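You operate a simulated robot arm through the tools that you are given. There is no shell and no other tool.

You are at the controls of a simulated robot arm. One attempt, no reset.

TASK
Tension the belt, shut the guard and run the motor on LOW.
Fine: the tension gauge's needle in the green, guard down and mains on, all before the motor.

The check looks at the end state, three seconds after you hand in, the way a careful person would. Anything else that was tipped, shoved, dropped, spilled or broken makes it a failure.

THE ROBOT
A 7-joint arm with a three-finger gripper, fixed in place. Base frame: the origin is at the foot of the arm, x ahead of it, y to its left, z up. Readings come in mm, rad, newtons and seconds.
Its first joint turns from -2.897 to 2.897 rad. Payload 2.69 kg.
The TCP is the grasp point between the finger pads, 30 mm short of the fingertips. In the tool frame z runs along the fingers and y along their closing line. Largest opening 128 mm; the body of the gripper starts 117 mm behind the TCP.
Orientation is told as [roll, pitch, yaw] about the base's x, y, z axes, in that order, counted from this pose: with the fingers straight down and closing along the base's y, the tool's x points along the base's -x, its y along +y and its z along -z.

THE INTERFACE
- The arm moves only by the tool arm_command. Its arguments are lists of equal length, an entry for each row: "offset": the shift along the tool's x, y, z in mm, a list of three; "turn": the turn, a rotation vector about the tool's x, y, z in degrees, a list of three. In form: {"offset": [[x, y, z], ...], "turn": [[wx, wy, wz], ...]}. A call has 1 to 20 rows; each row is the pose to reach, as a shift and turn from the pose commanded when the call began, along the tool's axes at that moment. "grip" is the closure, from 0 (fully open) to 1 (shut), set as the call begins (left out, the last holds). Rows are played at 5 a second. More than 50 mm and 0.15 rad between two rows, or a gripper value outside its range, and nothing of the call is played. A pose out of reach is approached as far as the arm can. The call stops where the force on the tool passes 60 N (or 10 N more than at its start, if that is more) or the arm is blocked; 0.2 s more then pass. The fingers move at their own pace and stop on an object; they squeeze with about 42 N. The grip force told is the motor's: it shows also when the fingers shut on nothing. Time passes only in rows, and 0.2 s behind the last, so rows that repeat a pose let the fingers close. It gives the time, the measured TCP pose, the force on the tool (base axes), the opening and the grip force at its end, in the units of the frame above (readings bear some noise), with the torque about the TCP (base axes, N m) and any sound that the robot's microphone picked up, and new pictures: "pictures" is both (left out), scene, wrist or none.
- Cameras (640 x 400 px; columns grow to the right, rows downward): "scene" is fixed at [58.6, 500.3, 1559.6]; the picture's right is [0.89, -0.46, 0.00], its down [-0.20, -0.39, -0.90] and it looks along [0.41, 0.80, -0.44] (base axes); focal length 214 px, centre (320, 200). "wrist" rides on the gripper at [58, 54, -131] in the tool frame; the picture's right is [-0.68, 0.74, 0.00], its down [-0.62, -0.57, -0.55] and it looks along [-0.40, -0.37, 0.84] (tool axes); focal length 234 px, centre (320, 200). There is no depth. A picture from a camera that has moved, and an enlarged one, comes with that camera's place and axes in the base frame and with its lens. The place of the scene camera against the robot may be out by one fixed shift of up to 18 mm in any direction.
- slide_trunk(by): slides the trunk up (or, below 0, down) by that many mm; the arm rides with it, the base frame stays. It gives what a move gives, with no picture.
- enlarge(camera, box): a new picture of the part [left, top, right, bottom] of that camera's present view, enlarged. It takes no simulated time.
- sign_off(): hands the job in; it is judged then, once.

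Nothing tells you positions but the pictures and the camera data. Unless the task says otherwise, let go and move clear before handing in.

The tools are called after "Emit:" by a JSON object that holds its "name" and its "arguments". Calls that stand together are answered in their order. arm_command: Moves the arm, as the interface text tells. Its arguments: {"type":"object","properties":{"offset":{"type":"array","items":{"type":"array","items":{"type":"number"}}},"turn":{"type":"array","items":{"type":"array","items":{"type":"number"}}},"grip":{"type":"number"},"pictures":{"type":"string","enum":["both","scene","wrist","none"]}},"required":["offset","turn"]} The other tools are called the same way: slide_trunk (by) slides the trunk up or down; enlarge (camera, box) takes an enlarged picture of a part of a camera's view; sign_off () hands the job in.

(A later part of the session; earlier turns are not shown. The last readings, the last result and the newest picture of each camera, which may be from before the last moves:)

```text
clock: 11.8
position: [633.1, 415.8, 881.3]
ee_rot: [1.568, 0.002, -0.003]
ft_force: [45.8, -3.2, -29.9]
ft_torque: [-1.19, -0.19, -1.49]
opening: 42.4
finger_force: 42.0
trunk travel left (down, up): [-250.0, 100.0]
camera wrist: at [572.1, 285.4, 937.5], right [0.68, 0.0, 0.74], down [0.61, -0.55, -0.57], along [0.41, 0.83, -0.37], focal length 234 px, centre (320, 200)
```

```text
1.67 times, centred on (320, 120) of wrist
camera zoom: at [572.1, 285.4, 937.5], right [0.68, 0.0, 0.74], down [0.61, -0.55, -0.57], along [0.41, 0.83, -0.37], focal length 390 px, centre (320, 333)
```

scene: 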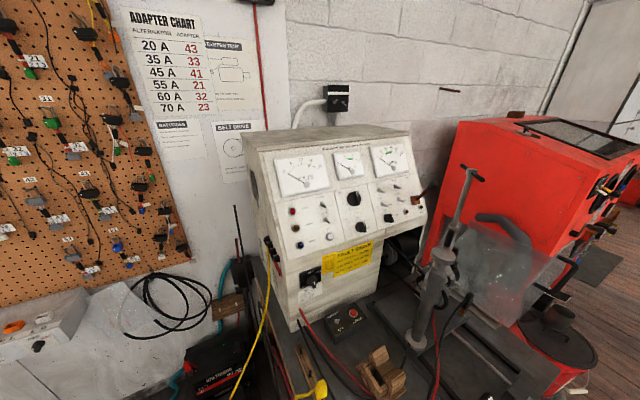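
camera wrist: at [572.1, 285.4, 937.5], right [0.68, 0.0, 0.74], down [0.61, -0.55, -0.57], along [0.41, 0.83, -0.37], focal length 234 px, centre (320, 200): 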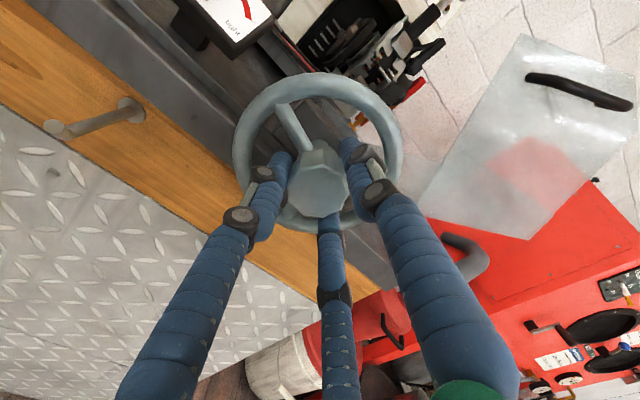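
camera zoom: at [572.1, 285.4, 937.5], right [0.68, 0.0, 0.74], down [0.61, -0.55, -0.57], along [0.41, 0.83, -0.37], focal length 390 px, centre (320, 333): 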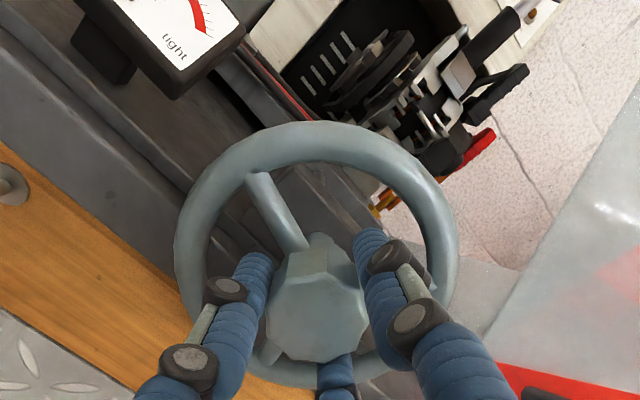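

I have the hub, with an opening of 42 mm, but the side load of about 55 N shows I'm off-centre. I'll shift toward where the hub pulled me to relieve it.

Emit:
{"name": "arm_command", "arguments": {"offset": [[-2, -2, 0], [-4, -3.5, 0], [-4, -3.5, 0]], "turn": [[0, 0, 0], [0, 0, 0], [0, 0, 0]], "pictures": "none"}}

```text
clock: 12.6
position: [632.9, 416.1, 879.9]
ee_rot: [1.572, 0.002, -0.001]
ft_force: [22.4, -5.9, -9.2]
ft_torque: [0.15, 0.04, -0.65]
opening: 39.9
finger_force: 44.8
trunk travel left (down, up): [-250.0, 100.0]
```

Emit:
{"name": "arm_command", "arguments": {"offset": [[-2, -1, 0], [-2, -1, 0], [-2, -1, 0], [-2, -1, 0], [-2, -1, 0], [-2, -1, 0], [-2, -1, 0], [-2, -1, 0], [-2, -1, 0]], "turn": [[0, 0, 0], [0, 0, 5], [0, 0, 10], [0, 0, 15], [0, 0, 20], [0, 0, 25], [0, 0, 30], [0, 0, 35], [0, 0, 40]], "pictures": "wrist"}}

Emit:
{"name": "enlarge", "arguments": {"camera": "wrist", "box": [220, 0, 420, 240]}}

```text
clock: 14.6
position: [633.9, 415.8, 880.1]
ee_rot: [1.571, 0.7, -0.001]
ft_force: [-15.9, -0.3, 10.4]
ft_torque: [0.31, -0.07, 0.42]
opening: 40.1
finger_force: 44.8
trunk travel left (down, up): [-250.0, 100.0]
camera wrist: at [621.2, 285.1, 959.8], right [0.99, 0.0, 0.13], down [0.11, -0.55, -0.83], along [0.07, 0.84, -0.54], focal length 234 px, centre (320, 200)
```

wrist: 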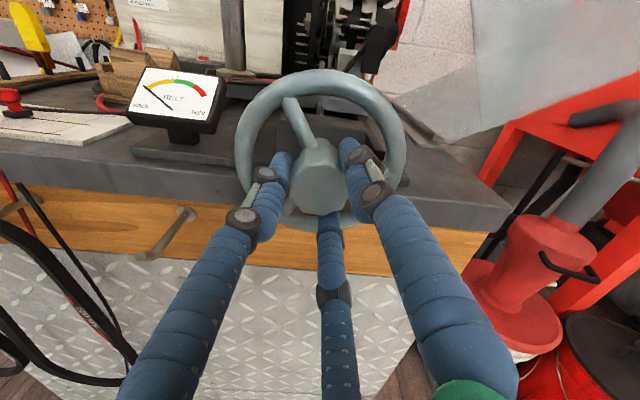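

```text
1.67 times, centred on (320, 120) of wrist
camera zoom: at [621.2, 285.1, 959.8], right [0.99, 0.0, 0.13], down [0.11, -0.55, -0.83], along [0.07, 0.84, -0.54], focal length 390 px, centre (320, 333)
```

zoom: 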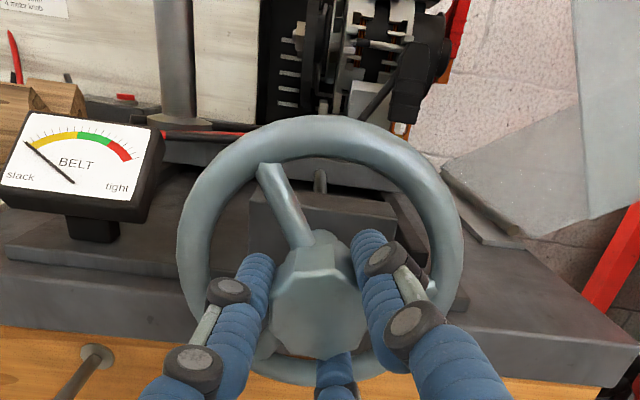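

The wheel turned with the hand by 40°, clockwise as seen from the front, and the gauge is now in view. I'll check the needle.

Emit:
{"name": "enlarge", "arguments": {"camera": "wrist", "box": [120, 50, 240, 150]}}

```text
4.00 times, centred on (180, 100) of wrist
camera zoom: at [621.2, 285.1, 959.8], right [0.99, 0.0, 0.13], down [0.11, -0.55, -0.83], along [0.07, 0.84, -0.54], focal length 937 px, centre (880, 600)
```

zoom: 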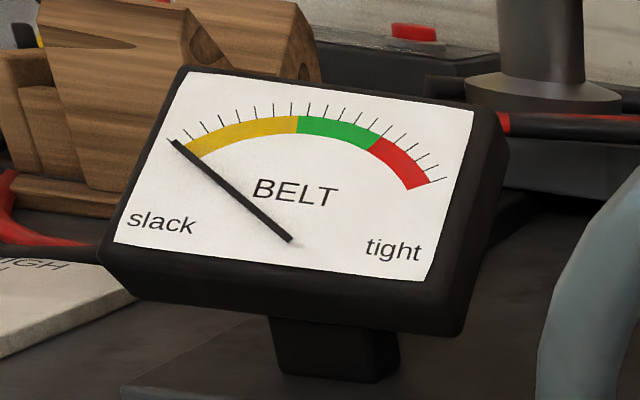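

The needle still rests at the first tick and the wheel is light to turn. I'll keep going clockwise and watch the needle.

Emit:
{"name": "arm_command", "arguments": {"offset": [[1, 1, 0], [1, 1, 0], [1, 1, 0], [1, 1, 0], [1, 1, 0], [1, 1, 0], [1, 1, 0], [1, 1, 0], [1, 1, 0], [1, 1, 0]], "turn": [[0, 0, 6], [0, 0, 12], [0, 0, 18], [0, 0, 24], [0, 0, 30], [0, 0, 36], [0, 0, 42], [0, 0, 48], [0, 0, 54], [0, 0, 60]], "pictures": "wrist"}}

Emit:
{"name": "enlarge", "arguments": {"camera": "scene", "box": [380, 280, 540, 400]}}

```text
clock: 16.8
position: [633.4, 415.2, 878.4]
ee_rot: [-1.566, 1.395, -3.135]
ft_force: [-25.3, -2.3, -11.6]
ft_torque: [-0.47, -0.11, 1.06]
opening: 40.1
finger_force: 45.0
trunk travel left (down, up): [-250.0, 100.0]
camera wrist: at [694.5, 285.1, 929.4], right [0.61, 0.0, -0.8], down [-0.67, -0.55, -0.51], along [-0.44, 0.84, -0.33], focal length 234 px, centre (320, 200)
```

wrist: 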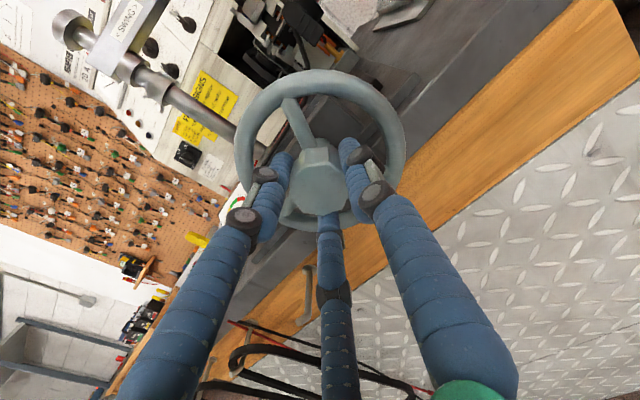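

```text
3.33 times, centred on (460, 340) of scene
camera zoom: at [58.6, 500.3, 1559.6], right [0.89, -0.46, 0.0], down [-0.2, -0.39, -0.9], along [0.41, 0.8, -0.44], focal length 715 px, centre (-147, -267)
```

zoom: 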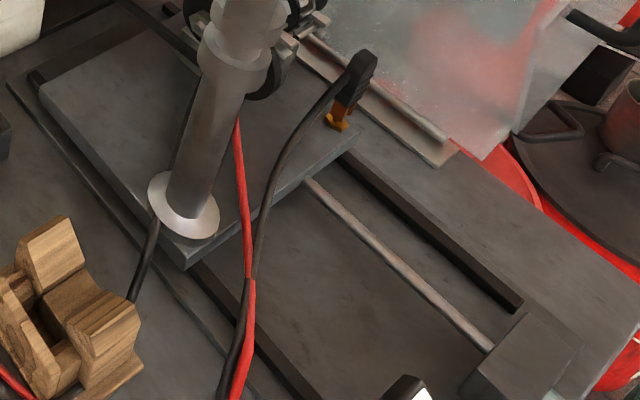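

Emit:
{"name": "enlarge", "arguments": {"camera": "scene", "box": [400, 250, 560, 400]}}

Emit:
{"name": "enlarge", "arguments": {"camera": "wrist", "box": [205, 160, 285, 230]}}

```text
2.67 times, centred on (480, 325) of scene
camera zoom: at [58.6, 500.3, 1559.6], right [0.89, -0.46, 0.0], down [-0.2, -0.39, -0.9], along [0.41, 0.8, -0.44], focal length 572 px, centre (-107, -133)
```

zoom: 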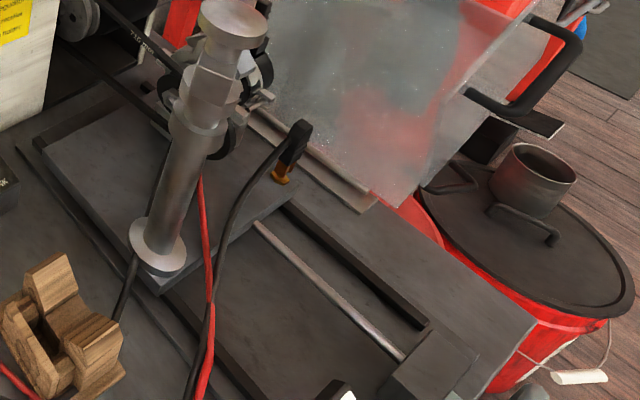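

```text
5.71 times, centred on (245, 195) of wrist
camera zoom: at [694.5, 285.1, 929.4], right [0.61, 0.0, -0.8], down [-0.67, -0.55, -0.51], along [-0.44, 0.84, -0.33], focal length 1338 px, centre (749, 229)
```

zoom: 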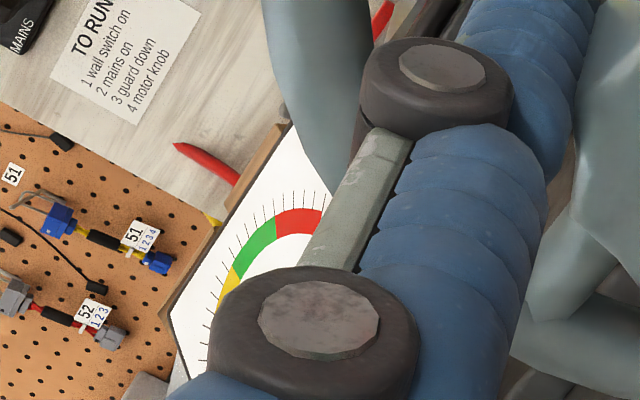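

The carriage has moved toward me by several millimetres, so clockwise is tightening. The needle is hidden behind a finger; I'll turn further and look again.

Emit:
{"name": "arm_command", "arguments": {"offset": [[0, 1, 0], [0, 1, 0], [0, 1, 0], [0, 1, 0], [0, 1, 0], [0, 1, 0], [0, 1, 0]], "turn": [[0, 0, 6], [0, 0, 12], [0, 0, 18], [0, 0, 24], [0, 0, 30], [0, 0, 36], [0, 0, 40]], "pictures": "wrist"}}

Emit:
{"name": "enlarge", "arguments": {"camera": "scene", "box": [400, 250, 560, 400]}}

```text
clock: 18.4
position: [633.6, 414.9, 880.1]
ee_rot: [-1.57, 0.696, -3.141]
ft_force: [-35.9, -15.2, -24.1]
ft_torque: [-0.38, -0.02, 1.1]
opening: 39.9
finger_force: 44.5
trunk travel left (down, up): [-250.0, 100.0]
camera wrist: at [710.9, 285.2, 877.5], right [-0.05, 0.0, -1.0], down [-0.83, -0.55, 0.04], along [-0.55, 0.84, 0.03], focal length 234 px, centre (320, 200)
```

wrist: 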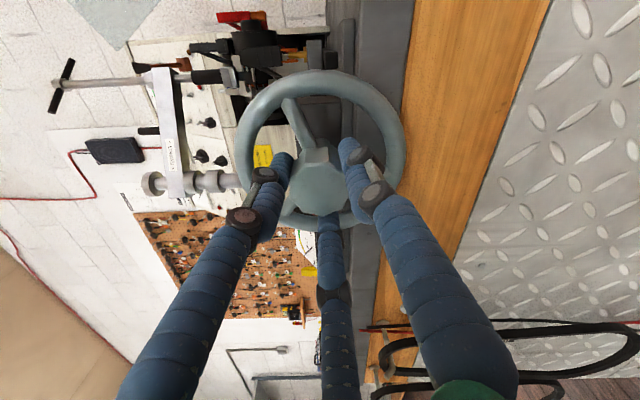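

```text
2.67 times, centred on (480, 325) of scene
camera zoom: at [58.6, 500.3, 1559.6], right [0.89, -0.46, 0.0], down [-0.2, -0.39, -0.9], along [0.41, 0.8, -0.44], focal length 572 px, centre (-107, -133)
```

zoom: 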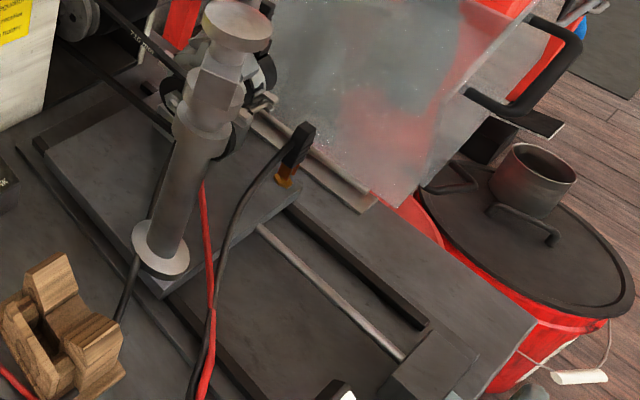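

Emit:
{"name": "enlarge", "arguments": {"camera": "wrist", "box": [280, 210, 340, 280]}}

```text
5.71 times, centred on (310, 245) of wrist
camera zoom: at [710.9, 285.2, 877.5], right [-0.05, 0.0, -1.0], down [-0.83, -0.55, 0.04], along [-0.55, 0.84, 0.03], focal length 1338 px, centre (377, -57)
```

zoom: 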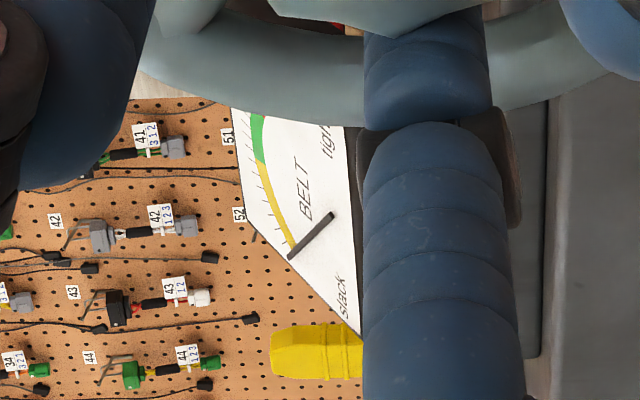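

The needle is still at the slack end, so more turning is needed. I'll turn on by 40° more and see whether the wrist reaches it.

Emit:
{"name": "arm_command", "arguments": {"offset": [[1, 1, 0], [1, 1, 0], [1, 1, 0], [1, 1, 0], [1, 1, 0], [1, 1, 0], [1, 1, 0]], "turn": [[0, 0, 6], [0, 0, 12], [0, 0, 18], [0, 0, 24], [0, 0, 30], [0, 0, 36], [0, 0, 40]], "pictures": "wrist"}}

```text
clock: 20.0
position: [633.0, 416.7, 879.7]
ee_rot: [-1.57, -0.004, -3.139]
ft_force: [-51.1, -5.3, -22.0]
ft_torque: [-0.48, -0.07, 1.25]
opening: 40.1
finger_force: 45.6
trunk travel left (down, up): [-250.0, 100.0]
camera wrist: at [690.4, 285.4, 827.5], right [-0.68, 0.0, -0.73], down [-0.61, -0.55, 0.57], along [-0.41, 0.84, 0.37], focal length 234 px, centre (320, 200)
```

wrist: 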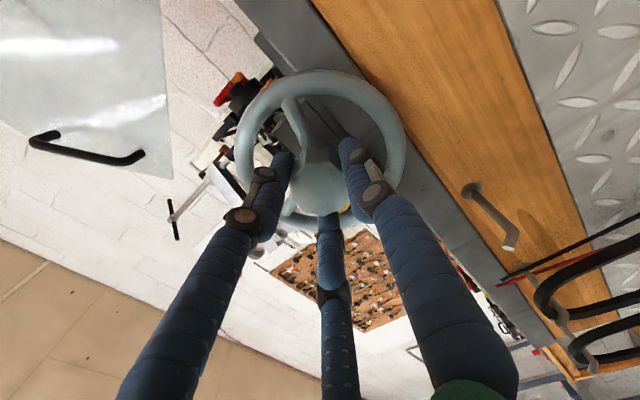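

That is 180° so far and still turning freely, with the side load rising from off-centre. I'll relieve the load and carry on.

Emit:
{"name": "arm_command", "arguments": {"offset": [[-2, 1, 0], [-4, 2, 0], [-4, 2, 0], [-4, 2, 0], [-4, 2, 0], [-4, 2, 0], [-4, 2, 0], [-4, 2, 0], [-4, 2, 0]], "turn": [[0, 0, 0], [0, 0, 0], [0, 0, 6], [0, 0, 12], [0, 0, 18], [0, 0, 24], [0, 0, 30], [0, 0, 36], [0, 0, 40]], "pictures": "wrist"}}

Emit:
{"name": "enlarge", "arguments": {"camera": "scene", "box": [400, 250, 560, 400]}}

```text
clock: 22.0
position: [632.9, 415.8, 880.3]
ee_rot: [-1.573, -0.699, 3.142]
ft_force: [-13.8, -10.4, -3.7]
ft_torque: [0.01, -0.07, 0.46]
opening: 40.2
finger_force: 45.2
trunk travel left (down, up): [-250.0, 100.0]
camera wrist: at [641.6, 285.3, 802.3], right [-0.99, 0.0, -0.13], down [-0.11, -0.55, 0.83], along [-0.07, 0.84, 0.54], focal length 234 px, centre (320, 200)
```

wrist: 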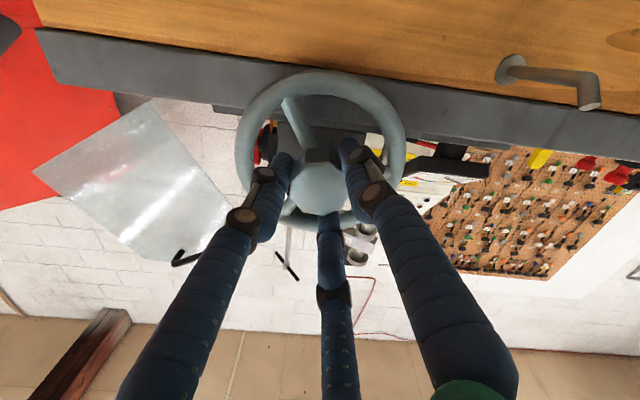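

```text
2.67 times, centred on (480, 325) of scene
camera zoom: at [58.6, 500.3, 1559.6], right [0.89, -0.46, 0.0], down [-0.2, -0.39, -0.9], along [0.41, 0.8, -0.44], focal length 572 px, centre (-107, -133)
```

zoom: 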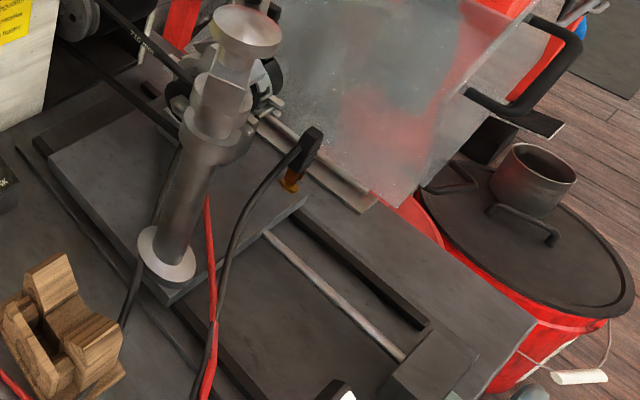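

It has turned 220° and the carriage creeps forward in the scene view. I'll add 40° and try to see the gauge.

Emit:
{"name": "arm_command", "arguments": {"offset": [[-1, 0, 0], [-1, 0, 0], [-1, 0, 0], [-1, 0, 0], [-1, 0, 0], [-1, 0, 0], [-1, 0, 0]], "turn": [[0, 0, 6], [0, 0, 12], [0, 0, 18], [0, 0, 24], [0, 0, 30], [0, 0, 36], [0, 0, 40]], "pictures": "wrist"}}

Emit:
{"name": "enlarge", "arguments": {"camera": "scene", "box": [440, 370, 520, 400]}}

```text
clock: 23.6
position: [632.1, 416.6, 881.0]
ee_rot: [-1.574, -1.359, -3.134]
ft_force: [-30.9, -28.8, 7.5]
ft_torque: [0.66, 0.07, 1.31]
opening: 40.4
finger_force: 44.7
out of reach, approached as far as the arm can: row 7
trunk travel left (down, up): [-250.0, 100.0]
camera wrist: at [591.8, 285.3, 812.5], right [-0.86, 0.0, 0.51], down [0.43, -0.55, 0.72], along [0.27, 0.84, 0.47], focal length 234 px, centre (320, 200)
```

wrist: 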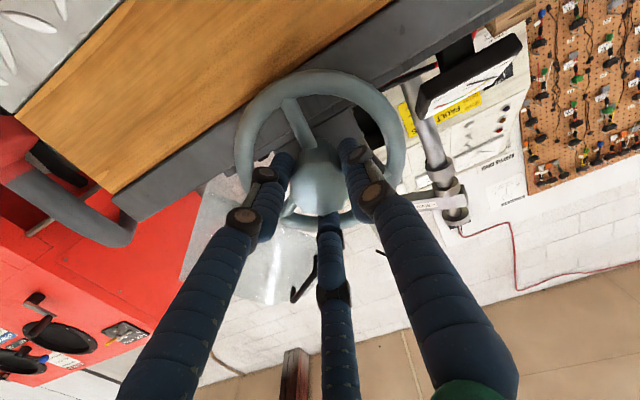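

```text
8.00 times, centred on (480, 385) of scene
camera zoom: at [58.6, 500.3, 1559.6], right [0.89, -0.46, 0.0], down [-0.2, -0.39, -0.9], along [0.41, 0.8, -0.44], focal length 1716 px, centre (-960, -1280)
```

zoom: 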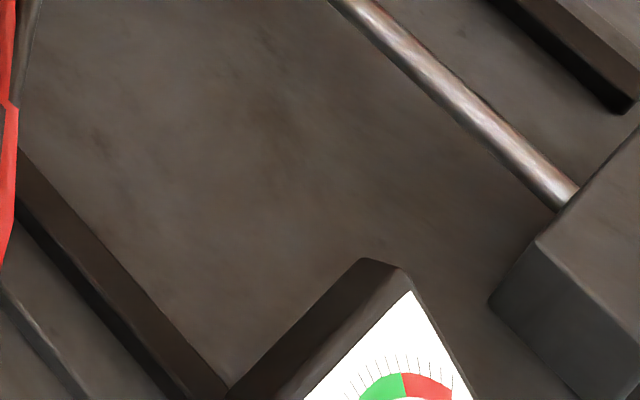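

The wrist is at its limit after about 258°. The corner of the gauge shows in the scene zoom, and the needle has not reached green. I'll open, back out, unwind by two spoke pitches (240°) and grip again.

Emit:
{"name": "arm_command", "arguments": {"offset": [[0, 0, 0], [0, 0, 0], [0, 0, 0], [0, 0, -25], [0, 0, -50], [0, 0, -60], [0, 0, -60], [0, 0, -60], [0, 0, -60], [0, 0, -60], [0, 0, -60], [0, 0, -60], [0, 0, -60], [0, 0, -60], [0, 0, -60], [0, 0, -60], [0, 0, -60], [0, 0, -60], [0, 0, -60], [0, 0, -60]], "turn": [[0, 0, 0], [0, 0, 0], [0, 0, 0], [0, 0, 0], [0, 0, 0], [0, 0, 0], [0, 0, -8], [0, 0, -16], [0, 0, -24], [0, 0, -32], [0, 0, -40], [0, 0, -48], [0, 0, -56], [0, 0, -64], [0, 0, -72], [0, 0, -80], [0, 0, -88], [0, 0, -96], [0, 0, -104], [0, 0, -112]], "grip": 0.53, "pictures": "wrist"}}

```text
clock: 27.8
position: [639.2, 359.0, 881.4]
ee_rot: [-1.57, 0.559, 3.142]
ft_force: [0.0, -0.7, -0.1]
ft_torque: [0.01, 0.01, 0.02]
opening: 60.7
finger_force: 0.1
trunk travel left (down, up): [-250.0, 100.0]
camera wrist: at [715.3, 227.2, 867.5], right [-0.18, 0.0, -0.98], down [-0.82, -0.55, 0.15], along [-0.54, 0.84, 0.1], focal length 234 px, centre (320, 200)
```

wrist: 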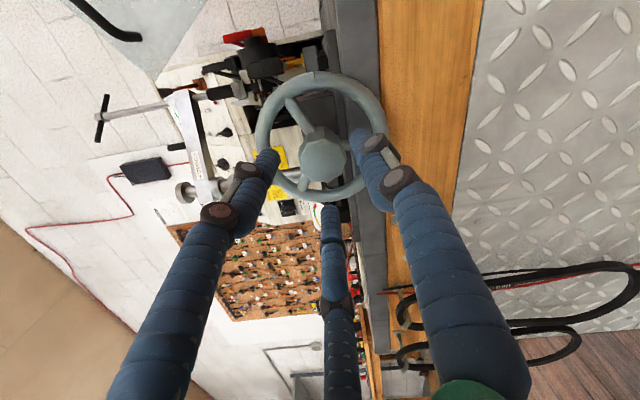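

Emit:
{"name": "arm_command", "arguments": {"offset": [[-5.8, -2, 0], [-5.8, -2, 0], [-5.8, -2, 0], [-5.8, -2, 0], [-5.8, -2, 0], [-5.8, -2, 0], [-5.8, -2, 0], [-5.8, -2, 0], [-5.8, -2, 0], [-5.8, -2, 0], [-5.8, -2, 0], [-5.8, -2, 0], [-5.8, -2, 0], [-5.8, -2, 0], [-5.8, -2, 0], [-5.8, -2, 0]], "turn": [[0, 0, -8], [0, 0, -16], [0, 0, -24], [0, 0, -32], [0, 0, -40], [0, 0, -48], [0, 0, -56], [0, 0, -64], [0, 0, -72], [0, 0, -80], [0, 0, -88], [0, 0, -96], [0, 0, -104], [0, 0, -112], [0, 0, -120], [0, 0, -128]], "grip": 0.53, "pictures": "wrist"}}

Emit:
{"name": "enlarge", "arguments": {"camera": "wrist", "box": [140, 20, 420, 220]}}

```text
clock: 31.2
position: [632.3, 357.9, 878.9]
ee_rot: [1.571, 0.348, 0.001]
ft_force: [-0.2, -0.7, 0.1]
ft_torque: [0.01, 0.01, 0.01]
opening: 60.0
finger_force: 0.0
trunk travel left (down, up): [-250.0, 100.0]
camera wrist: at [594.1, 226.9, 950.5], right [0.89, 0.0, 0.46], down [0.39, -0.55, -0.74], along [0.25, 0.84, -0.49], focal length 234 px, centre (320, 200)
```

wrist: 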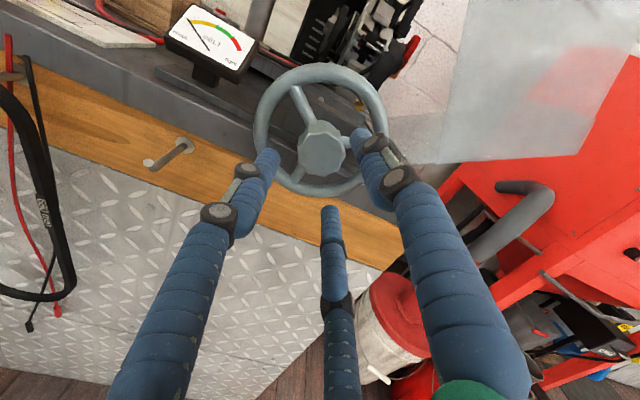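

```text
2.00 times, centred on (280, 120) of wrist
camera zoom: at [594.1, 226.9, 950.5], right [0.89, 0.0, 0.46], down [0.39, -0.55, -0.74], along [0.25, 0.84, -0.49], focal length 468 px, centre (400, 360)
```

zoom: 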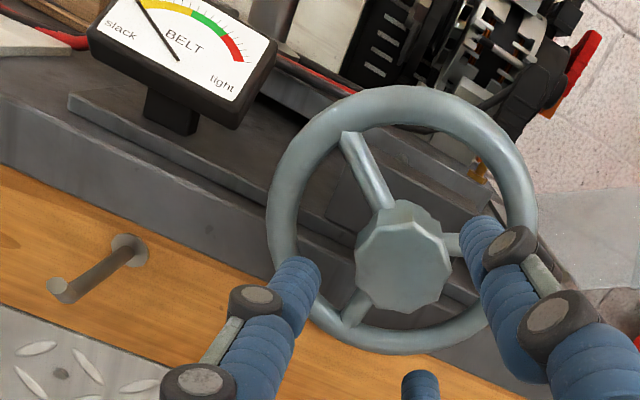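

Emit:
{"name": "enlarge", "arguments": {"camera": "wrist", "box": [160, 0, 260, 90]}}

```text
4.44 times, centred on (210, 45) of wrist
camera zoom: at [594.1, 226.9, 950.5], right [0.89, 0.0, 0.46], down [0.39, -0.55, -0.74], along [0.25, 0.84, -0.49], focal length 1041 px, centre (809, 889)
```

zoom: 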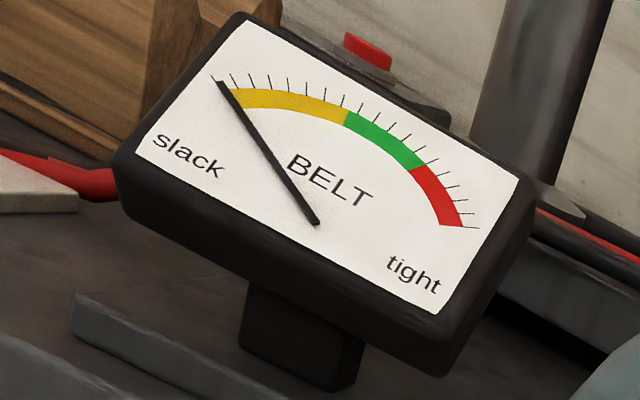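

The needle has barely left the first tick. I'll go back in at the same place, close and carry on clockwise.

Emit:
{"name": "arm_command", "arguments": {"offset": [[0, 0, 12], [0, 0, 24], [0, 0, 36], [0, 0, 48], [0, 0, 58], [0, 0, 58]], "turn": [[0, 0, 0], [0, 0, 0], [0, 0, 0], [0, 0, 0], [0, 0, 0], [0, 0, 0]], "grip": 0.53, "pictures": "none"}}

Emit:
{"name": "arm_command", "arguments": {"offset": [[0, 0, 0], [0, 0, 0], [0, 0, 0]], "turn": [[0, 0, 0], [0, 0, 0], [0, 0, 0]], "grip": 1, "pictures": "wrist"}}

```text
clock: 32.6
position: [632.2, 416.2, 878.9]
ee_rot: [1.572, 0.349, 0.001]
ft_force: [-0.3, 0.2, 0.8]
ft_torque: [-0.04, 0.03, -0.02]
opening: 60.0
finger_force: 0.0
trunk travel left (down, up): [-250.0, 100.0]
```

```text
clock: 33.4
position: [633.7, 416.0, 879.6]
ee_rot: [1.572, 0.349, 0.0]
ft_force: [5.7, -1.0, 2.7]
ft_torque: [0.0, -0.01, -0.28]
opening: 40.1
finger_force: 45.2
trunk travel left (down, up): [-250.0, 100.0]
camera wrist: at [594.6, 284.9, 951.5], right [0.89, 0.0, 0.46], down [0.39, -0.55, -0.74], along [0.25, 0.84, -0.49], focal length 234 px, centre (320, 200)
```

wrist: 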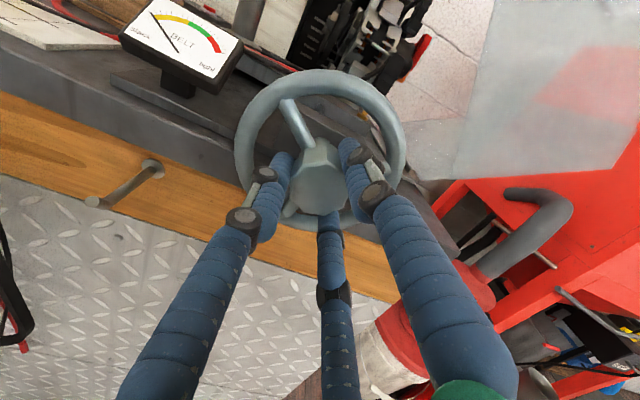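

The grip is well centred now, with almost no side load. I'll turn 40° and read the gauge.

Emit:
{"name": "arm_command", "arguments": {"offset": [[0, 0, 0], [0, 0, 0], [0, 0, 0], [0, 0, 0], [0, 0, 0], [0, 0, 0], [0, 0, 0], [0, 0, 0]], "turn": [[0, 0, 5], [0, 0, 10], [0, 0, 15], [0, 0, 20], [0, 0, 25], [0, 0, 30], [0, 0, 35], [0, 0, 40]], "grip": 1, "pictures": "wrist"}}

Emit:
{"name": "enlarge", "arguments": {"camera": "wrist", "box": [120, 50, 240, 150]}}

```text
clock: 35.2
position: [633.8, 415.3, 878.7]
ee_rot: [1.572, 1.047, 0.002]
ft_force: [9.3, -1.9, 19.1]
ft_torque: [0.65, -0.12, -0.24]
opening: 40.1
finger_force: 44.6
trunk travel left (down, up): [-250.0, 100.0]
camera wrist: at [648.4, 284.8, 958.3], right [0.98, 0.0, -0.22], down [-0.18, -0.55, -0.82], along [-0.12, 0.84, -0.53], focal length 234 px, centre (320, 200)
```

wrist: 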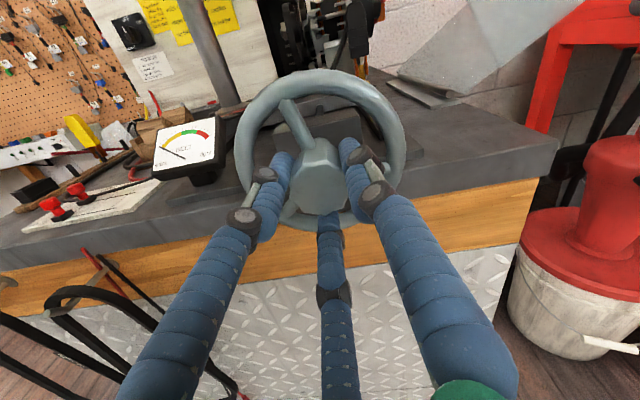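

```text
4.00 times, centred on (180, 100) of wrist
camera zoom: at [648.4, 284.8, 958.3], right [0.98, 0.0, -0.22], down [-0.18, -0.55, -0.82], along [-0.12, 0.84, -0.53], focal length 937 px, centre (880, 600)
```

zoom: 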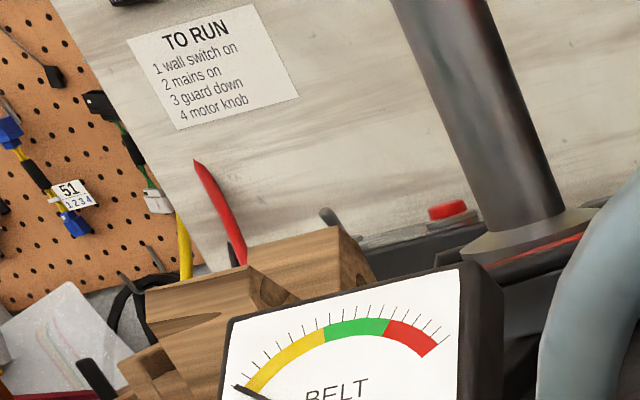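

Emit:
{"name": "enlarge", "arguments": {"camera": "wrist", "box": [150, 115, 230, 185]}}

Emit:
{"name": "enlarge", "arguments": {"camera": "scene", "box": [400, 250, 560, 400]}}

```text
5.71 times, centred on (190, 150) of wrist
camera zoom: at [648.4, 284.8, 958.3], right [0.98, 0.0, -0.22], down [-0.18, -0.55, -0.82], along [-0.12, 0.84, -0.53], focal length 1338 px, centre (1063, 486)
```

zoom: 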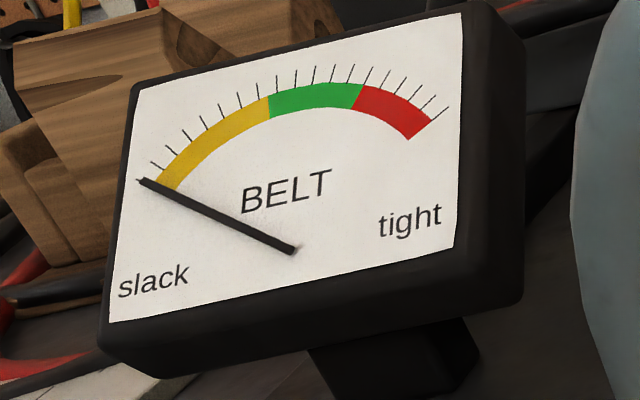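

```text
2.67 times, centred on (480, 325) of scene
camera zoom: at [58.6, 500.3, 1559.6], right [0.89, -0.46, 0.0], down [-0.2, -0.39, -0.9], along [0.41, 0.8, -0.44], focal length 572 px, centre (-107, -133)
```

zoom: 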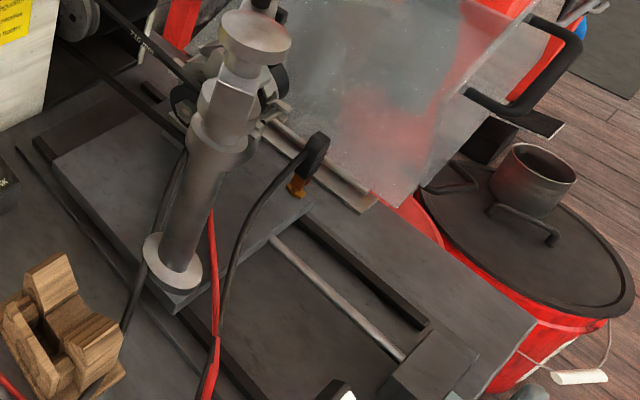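

The needle is still at zero while the carriage keeps coming forward. I'll carry on.

Emit:
{"name": "arm_command", "arguments": {"offset": [[0, 0, 0], [0, 0, 0], [0, 0, 0], [0, 0, 0], [0, 0, 0], [0, 0, 0], [0, 0, 0], [0, 0, 0], [0, 0, 0], [0, 0, 0]], "turn": [[0, 0, 6], [0, 0, 12], [0, 0, 18], [0, 0, 24], [0, 0, 30], [0, 0, 36], [0, 0, 42], [0, 0, 48], [0, 0, 54], [0, 0, 60]], "grip": 1, "pictures": "wrist"}}

Emit:
{"name": "enlarge", "arguments": {"camera": "wrist", "box": [240, 190, 320, 260]}}

Emit:
{"name": "enlarge", "arguments": {"camera": "scene", "box": [440, 370, 520, 400]}}

```text
clock: 37.4
position: [633.0, 416.1, 878.7]
ee_rot: [-1.572, 1.046, 3.14]
ft_force: [12.4, 12.7, 32.6]
ft_torque: [0.71, -0.09, -0.35]
opening: 39.9
finger_force: 44.6
trunk travel left (down, up): [-250.0, 100.0]
camera wrist: at [706.9, 284.8, 904.5], right [0.3, 0.0, -0.95], down [-0.8, -0.55, -0.25], along [-0.52, 0.84, -0.16], focal length 234 px, centre (320, 200)
```

wrist: 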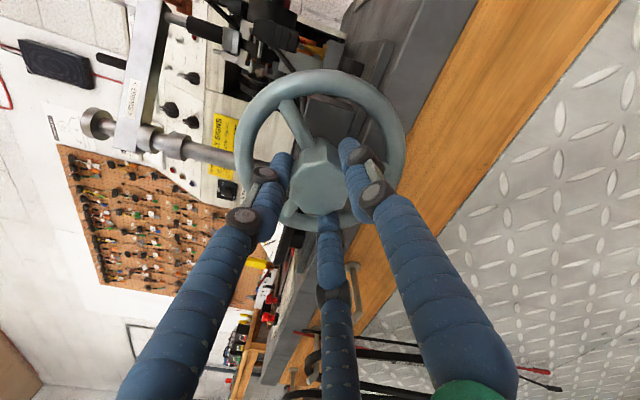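

```text
5.71 times, centred on (280, 225) of wrist
camera zoom: at [706.9, 284.8, 904.5], right [0.3, 0.0, -0.95], down [-0.8, -0.55, -0.25], along [-0.52, 0.84, -0.16], focal length 1338 px, centre (549, 57)
```

zoom: 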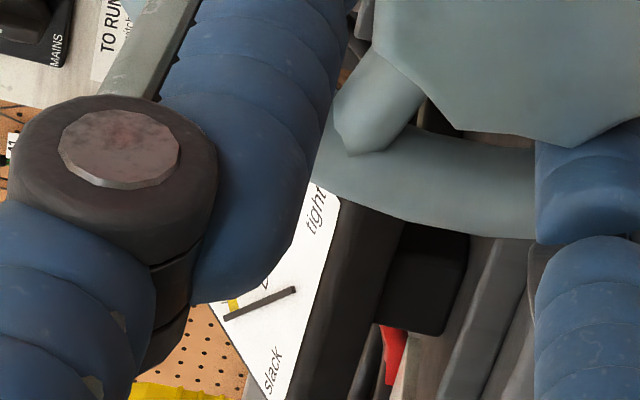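

```text
8.00 times, centred on (480, 385) of scene
camera zoom: at [58.6, 500.3, 1559.6], right [0.89, -0.46, 0.0], down [-0.2, -0.39, -0.9], along [0.41, 0.8, -0.44], focal length 1716 px, centre (-960, -1280)
```

zoom: 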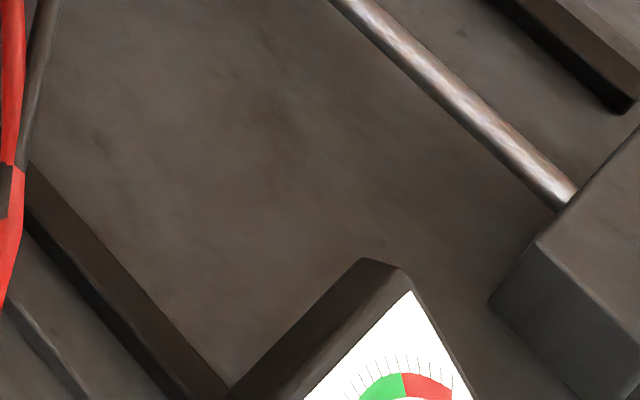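

Still slack. I'll trim the side load and keep turning, checking in steps.

Emit:
{"name": "arm_command", "arguments": {"offset": [[2.7, -0.4, 0], [2.7, -0.4, 0], [2.7, -0.4, 0], [2.7, -0.4, 0], [2.7, -0.4, 0], [2.7, -0.4, 0], [2.7, -0.4, 0], [2.7, -0.4, 0]], "turn": [[0, 0, 3], [0, 0, 9], [0, 0, 15], [0, 0, 21], [0, 0, 27], [0, 0, 33], [0, 0, 39], [0, 0, 45]], "grip": 1, "pictures": "wrist"}}

Emit:
{"name": "enlarge", "arguments": {"camera": "scene", "box": [440, 370, 520, 400]}}

Emit:
{"name": "enlarge", "arguments": {"camera": "scene", "box": [400, 230, 500, 330]}}

```text
clock: 39.2
position: [632.8, 415.2, 880.2]
ee_rot: [-1.569, 0.258, -3.142]
ft_force: [2.5, 2.9, -12.2]
ft_torque: [-0.45, -0.04, 0.47]
opening: 40.0
finger_force: 44.7
trunk travel left (down, up): [-250.0, 100.0]
camera wrist: at [701.4, 284.6, 844.4], right [-0.47, 0.0, -0.88], down [-0.74, -0.55, 0.39], along [-0.48, 0.84, 0.25], focal length 234 px, centre (320, 200)
```

wrist: 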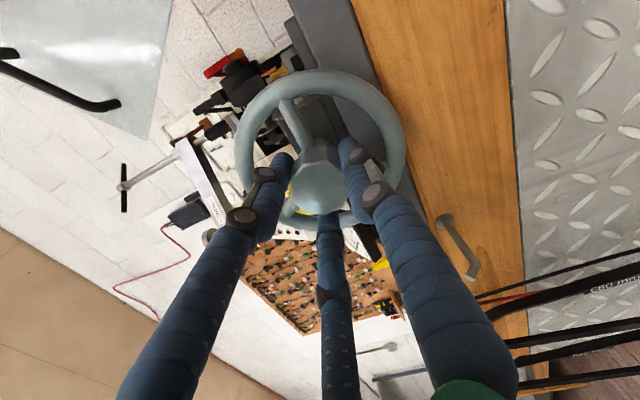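

```text
8.00 times, centred on (480, 385) of scene
camera zoom: at [58.6, 500.3, 1559.6], right [0.89, -0.46, 0.0], down [-0.2, -0.39, -0.9], along [0.41, 0.8, -0.44], focal length 1716 px, centre (-960, -1280)
```

zoom: 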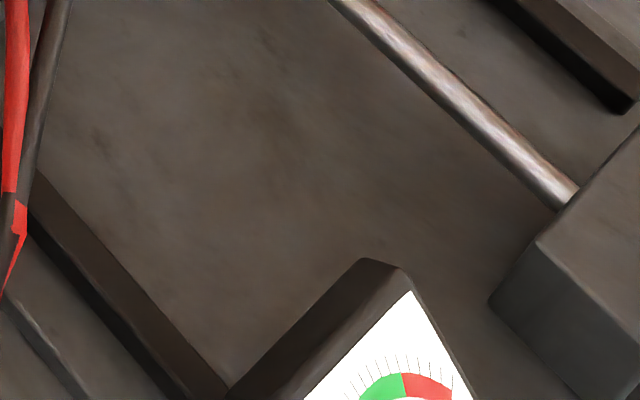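

```text
4.00 times, centred on (450, 280) of scene
camera zoom: at [58.6, 500.3, 1559.6], right [0.89, -0.46, 0.0], down [-0.2, -0.39, -0.9], along [0.41, 0.8, -0.44], focal length 858 px, centre (-200, -120)
```

zoom: 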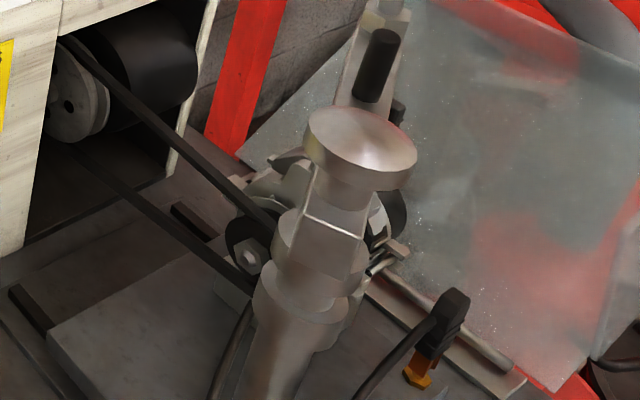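

The belt strands look straight, but the needle is not in green yet. I'll turn on in modest steps.

Emit:
{"name": "arm_command", "arguments": {"offset": [[-1, 0, 0], [-1, 0, 0], [-1, 0, 0], [-1, 0, 0], [-1, 0, 0], [-1, 0, 0], [-1, 0, 0]], "turn": [[0, 0, 6], [0, 0, 12], [0, 0, 18], [0, 0, 24], [0, 0, 30], [0, 0, 36], [0, 0, 40]], "grip": 1, "pictures": "none"}}

Emit:
{"name": "enlarge", "arguments": {"camera": "scene", "box": [440, 370, 520, 400]}}

```text
clock: 40.8
position: [632.9, 416.2, 880.5]
ee_rot: [-1.571, -0.437, 3.141]
ft_force: [5.5, 0.0, -16.3]
ft_torque: [-0.31, -0.02, -0.32]
opening: 40.2
finger_force: 45.2
trunk travel left (down, up): [-250.0, 100.0]
```

```text
8.00 times, centred on (480, 385) of scene
camera zoom: at [58.6, 500.3, 1559.6], right [0.89, -0.46, 0.0], down [-0.2, -0.39, -0.9], along [0.41, 0.8, -0.44], focal length 1716 px, centre (-960, -1280)
```

zoom: 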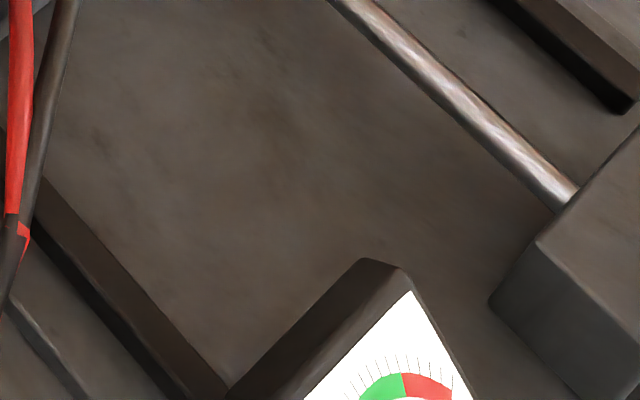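

Emit:
{"name": "arm_command", "arguments": {"offset": [[0, 1, 0], [0, 1, 0], [0, 1, 0], [0, 1, 0], [0, 1, 0], [0, 1, 0], [0, 1, 0], [0, 1, 0]], "turn": [[0, 0, 6], [0, 0, 12], [0, 0, 18], [0, 0, 24], [0, 0, 30], [0, 0, 36], [0, 0, 42], [0, 0, 48]], "grip": 1, "pictures": "none"}}

Emit:
{"name": "enlarge", "arguments": {"camera": "scene", "box": [440, 370, 520, 400]}}

Emit:
{"name": "enlarge", "arguments": {"camera": "wrist", "box": [340, 0, 640, 200]}}

```text
clock: 42.6
position: [632.8, 416.0, 880.1]
ee_rot: [-1.57, -1.275, 3.142]
ft_force: [6.0, 3.0, -7.3]
ft_torque: [-0.23, -0.06, -0.03]
opening: 40.0
finger_force: 44.8
trunk travel left (down, up): [-250.0, 100.0]
```

```text
8.00 times, centred on (480, 385) of scene
camera zoom: at [58.6, 500.3, 1559.6], right [0.89, -0.46, 0.0], down [-0.2, -0.39, -0.9], along [0.41, 0.8, -0.44], focal length 1716 px, centre (-960, -1280)
```

zoom: 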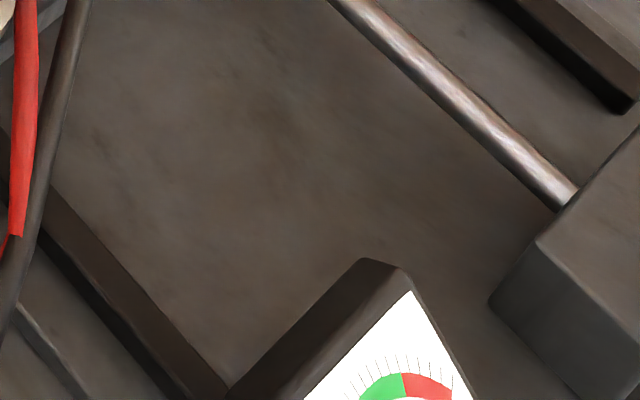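

```text
2.00 times, centred on (490, 100) of wrist
camera zoom: at [596.9, 284.7, 809.6], right [-0.9, 0.0, 0.43], down [0.36, -0.55, 0.75], along [0.24, 0.84, 0.49], focal length 468 px, centre (-20, 400)
```

zoom: 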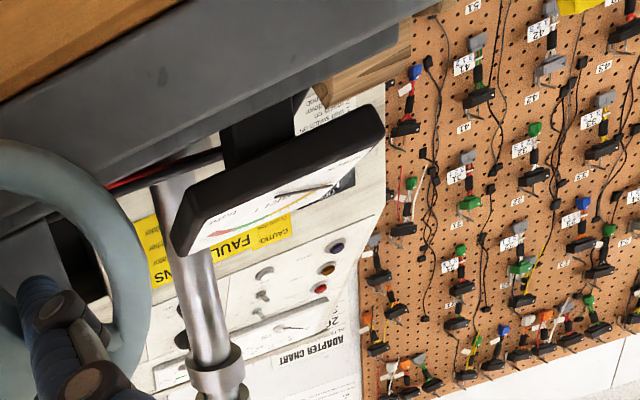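

I'm near the wrist limit again, so I'll release, back out and unwind 240°, then read the gauge properly.

Emit:
{"name": "arm_command", "arguments": {"offset": [[0, 0, 0], [0, 0, 0], [0, 0, 0], [0, 0, -25], [0, 0, -50], [0, 0, -60], [0, 0, -60], [0, 0, -60], [0, 0, -60], [0, 0, -60], [0, 0, -60], [0, 0, -60], [0, 0, -60], [0, 0, -60], [0, 0, -60], [0, 0, -60], [0, 0, -60], [0, 0, -60], [0, 0, -60], [0, 0, -60]], "turn": [[0, 0, 0], [0, 0, 0], [0, 0, 0], [0, 0, 0], [0, 0, 0], [0, 0, 0], [0, 0, -8], [0, 0, -16], [0, 0, -24], [0, 0, -32], [0, 0, -40], [0, 0, -48], [0, 0, -56], [0, 0, -64], [0, 0, -72], [0, 0, -80], [0, 0, -88], [0, 0, -96], [0, 0, -104], [0, 0, -112]], "grip": 0.53, "pictures": "none"}}

Emit:
{"name": "arm_command", "arguments": {"offset": [[0, 0, 0], [0, 0, 0], [0, 0, 0], [0, 0, 0], [0, 0, 0], [0, 0, 0], [0, 0, 0], [0, 0, 0], [0, 0, 0], [0, 0, 0], [0, 0, 0], [0, 0, 0], [0, 0, 0], [0, 0, 0], [0, 0, 0], [0, 0, 0]], "turn": [[0, 0, -8], [0, 0, -16], [0, 0, -24], [0, 0, -32], [0, 0, -40], [0, 0, -48], [0, 0, -56], [0, 0, -64], [0, 0, -72], [0, 0, -80], [0, 0, -88], [0, 0, -96], [0, 0, -104], [0, 0, -112], [0, 0, -120], [0, 0, -128]], "grip": 0.53, "pictures": "wrist"}}

Emit:
{"name": "enlarge", "arguments": {"camera": "wrist", "box": [160, 0, 260, 90]}}

```text
clock: 46.8
position: [632.3, 355.5, 880.6]
ee_rot: [-1.572, 0.682, 3.14]
ft_force: [-0.4, 0.3, -0.2]
ft_torque: [0.05, -0.01, -0.01]
opening: 60.6
finger_force: 0.2
trunk travel left (down, up): [-250.0, 100.0]
```

```text
clock: 50.2
position: [633.0, 356.8, 880.3]
ee_rot: [1.573, 0.225, 0.0]
ft_force: [-0.2, 0.5, -0.1]
ft_torque: [-0.01, 0.02, 0.01]
opening: 60.2
finger_force: 0.1
trunk travel left (down, up): [-250.0, 100.0]
camera wrist: at [585.7, 225.2, 947.0], right [0.82, 0.0, 0.57], down [0.47, -0.55, -0.69], along [0.31, 0.84, -0.45], focal length 234 px, centre (320, 200)
```

wrist: 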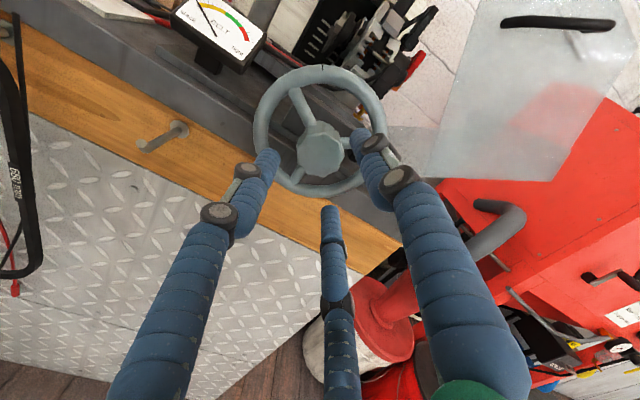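

```text
4.44 times, centred on (210, 45) of wrist
camera zoom: at [585.7, 225.2, 947.0], right [0.82, 0.0, 0.57], down [0.47, -0.55, -0.69], along [0.31, 0.84, -0.45], focal length 1041 px, centre (809, 889)
```

zoom: 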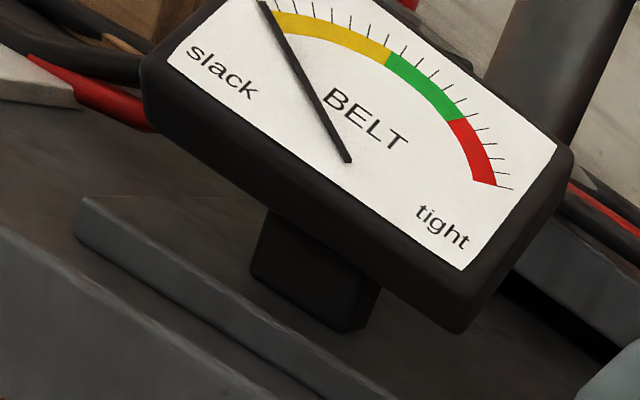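

Emit:
{"name": "enlarge", "arguments": {"camera": "wrist", "box": [185, 0, 265, 50]}}

Emit:
{"name": "enlarge", "arguments": {"camera": "scene", "box": [400, 250, 560, 400]}}

```text
8.00 times, centred on (225, 25) of wrist
camera zoom: at [585.7, 225.2, 947.0], right [0.82, 0.0, 0.57], down [0.47, -0.55, -0.69], along [0.31, 0.84, -0.45], focal length 1873 px, centre (1080, 1600)
```

zoom: 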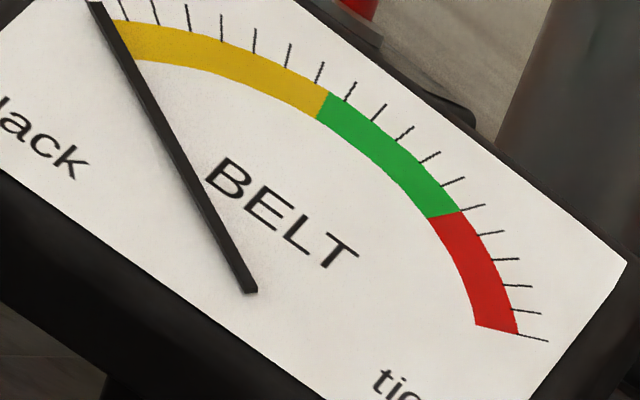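

```text
2.67 times, centred on (480, 325) of scene
camera zoom: at [58.6, 500.3, 1559.6], right [0.89, -0.46, 0.0], down [-0.2, -0.39, -0.9], along [0.41, 0.8, -0.44], focal length 572 px, centre (-107, -133)
```

zoom: 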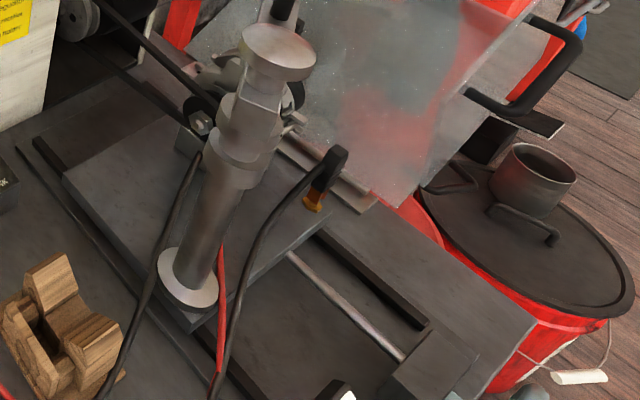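

The needle is still at zero after some 473°, while the carriage has advanced roughly 40 mm. I'll look at the belt itself to judge the remaining slack before turning further.

Emit:
{"name": "enlarge", "arguments": {"camera": "scene", "box": [395, 210, 475, 310]}}

Emit:
{"name": "enlarge", "arguments": {"camera": "wrist", "box": [260, 0, 460, 120]}}

```text
4.00 times, centred on (435, 260) of scene
camera zoom: at [58.6, 500.3, 1559.6], right [0.89, -0.46, 0.0], down [-0.2, -0.39, -0.9], along [0.41, 0.8, -0.44], focal length 858 px, centre (-140, -40)
```

zoom: 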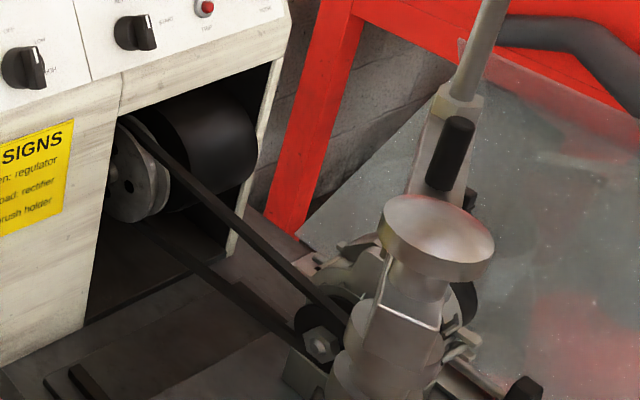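

```text
3.20 times, centred on (360, 60) of wrist
camera zoom: at [585.7, 225.2, 947.0], right [0.82, 0.0, 0.57], down [0.47, -0.55, -0.69], along [0.31, 0.84, -0.45], focal length 749 px, centre (192, 648)
```

zoom: 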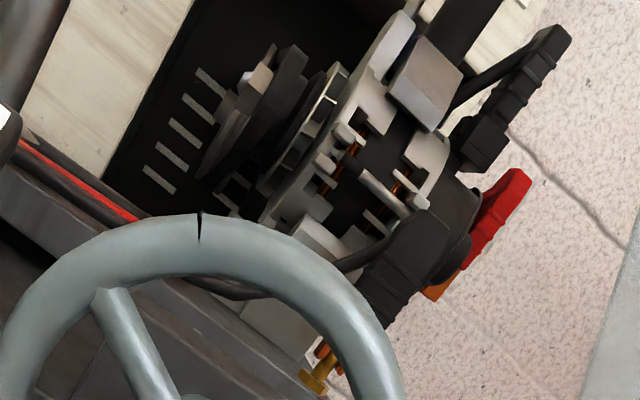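

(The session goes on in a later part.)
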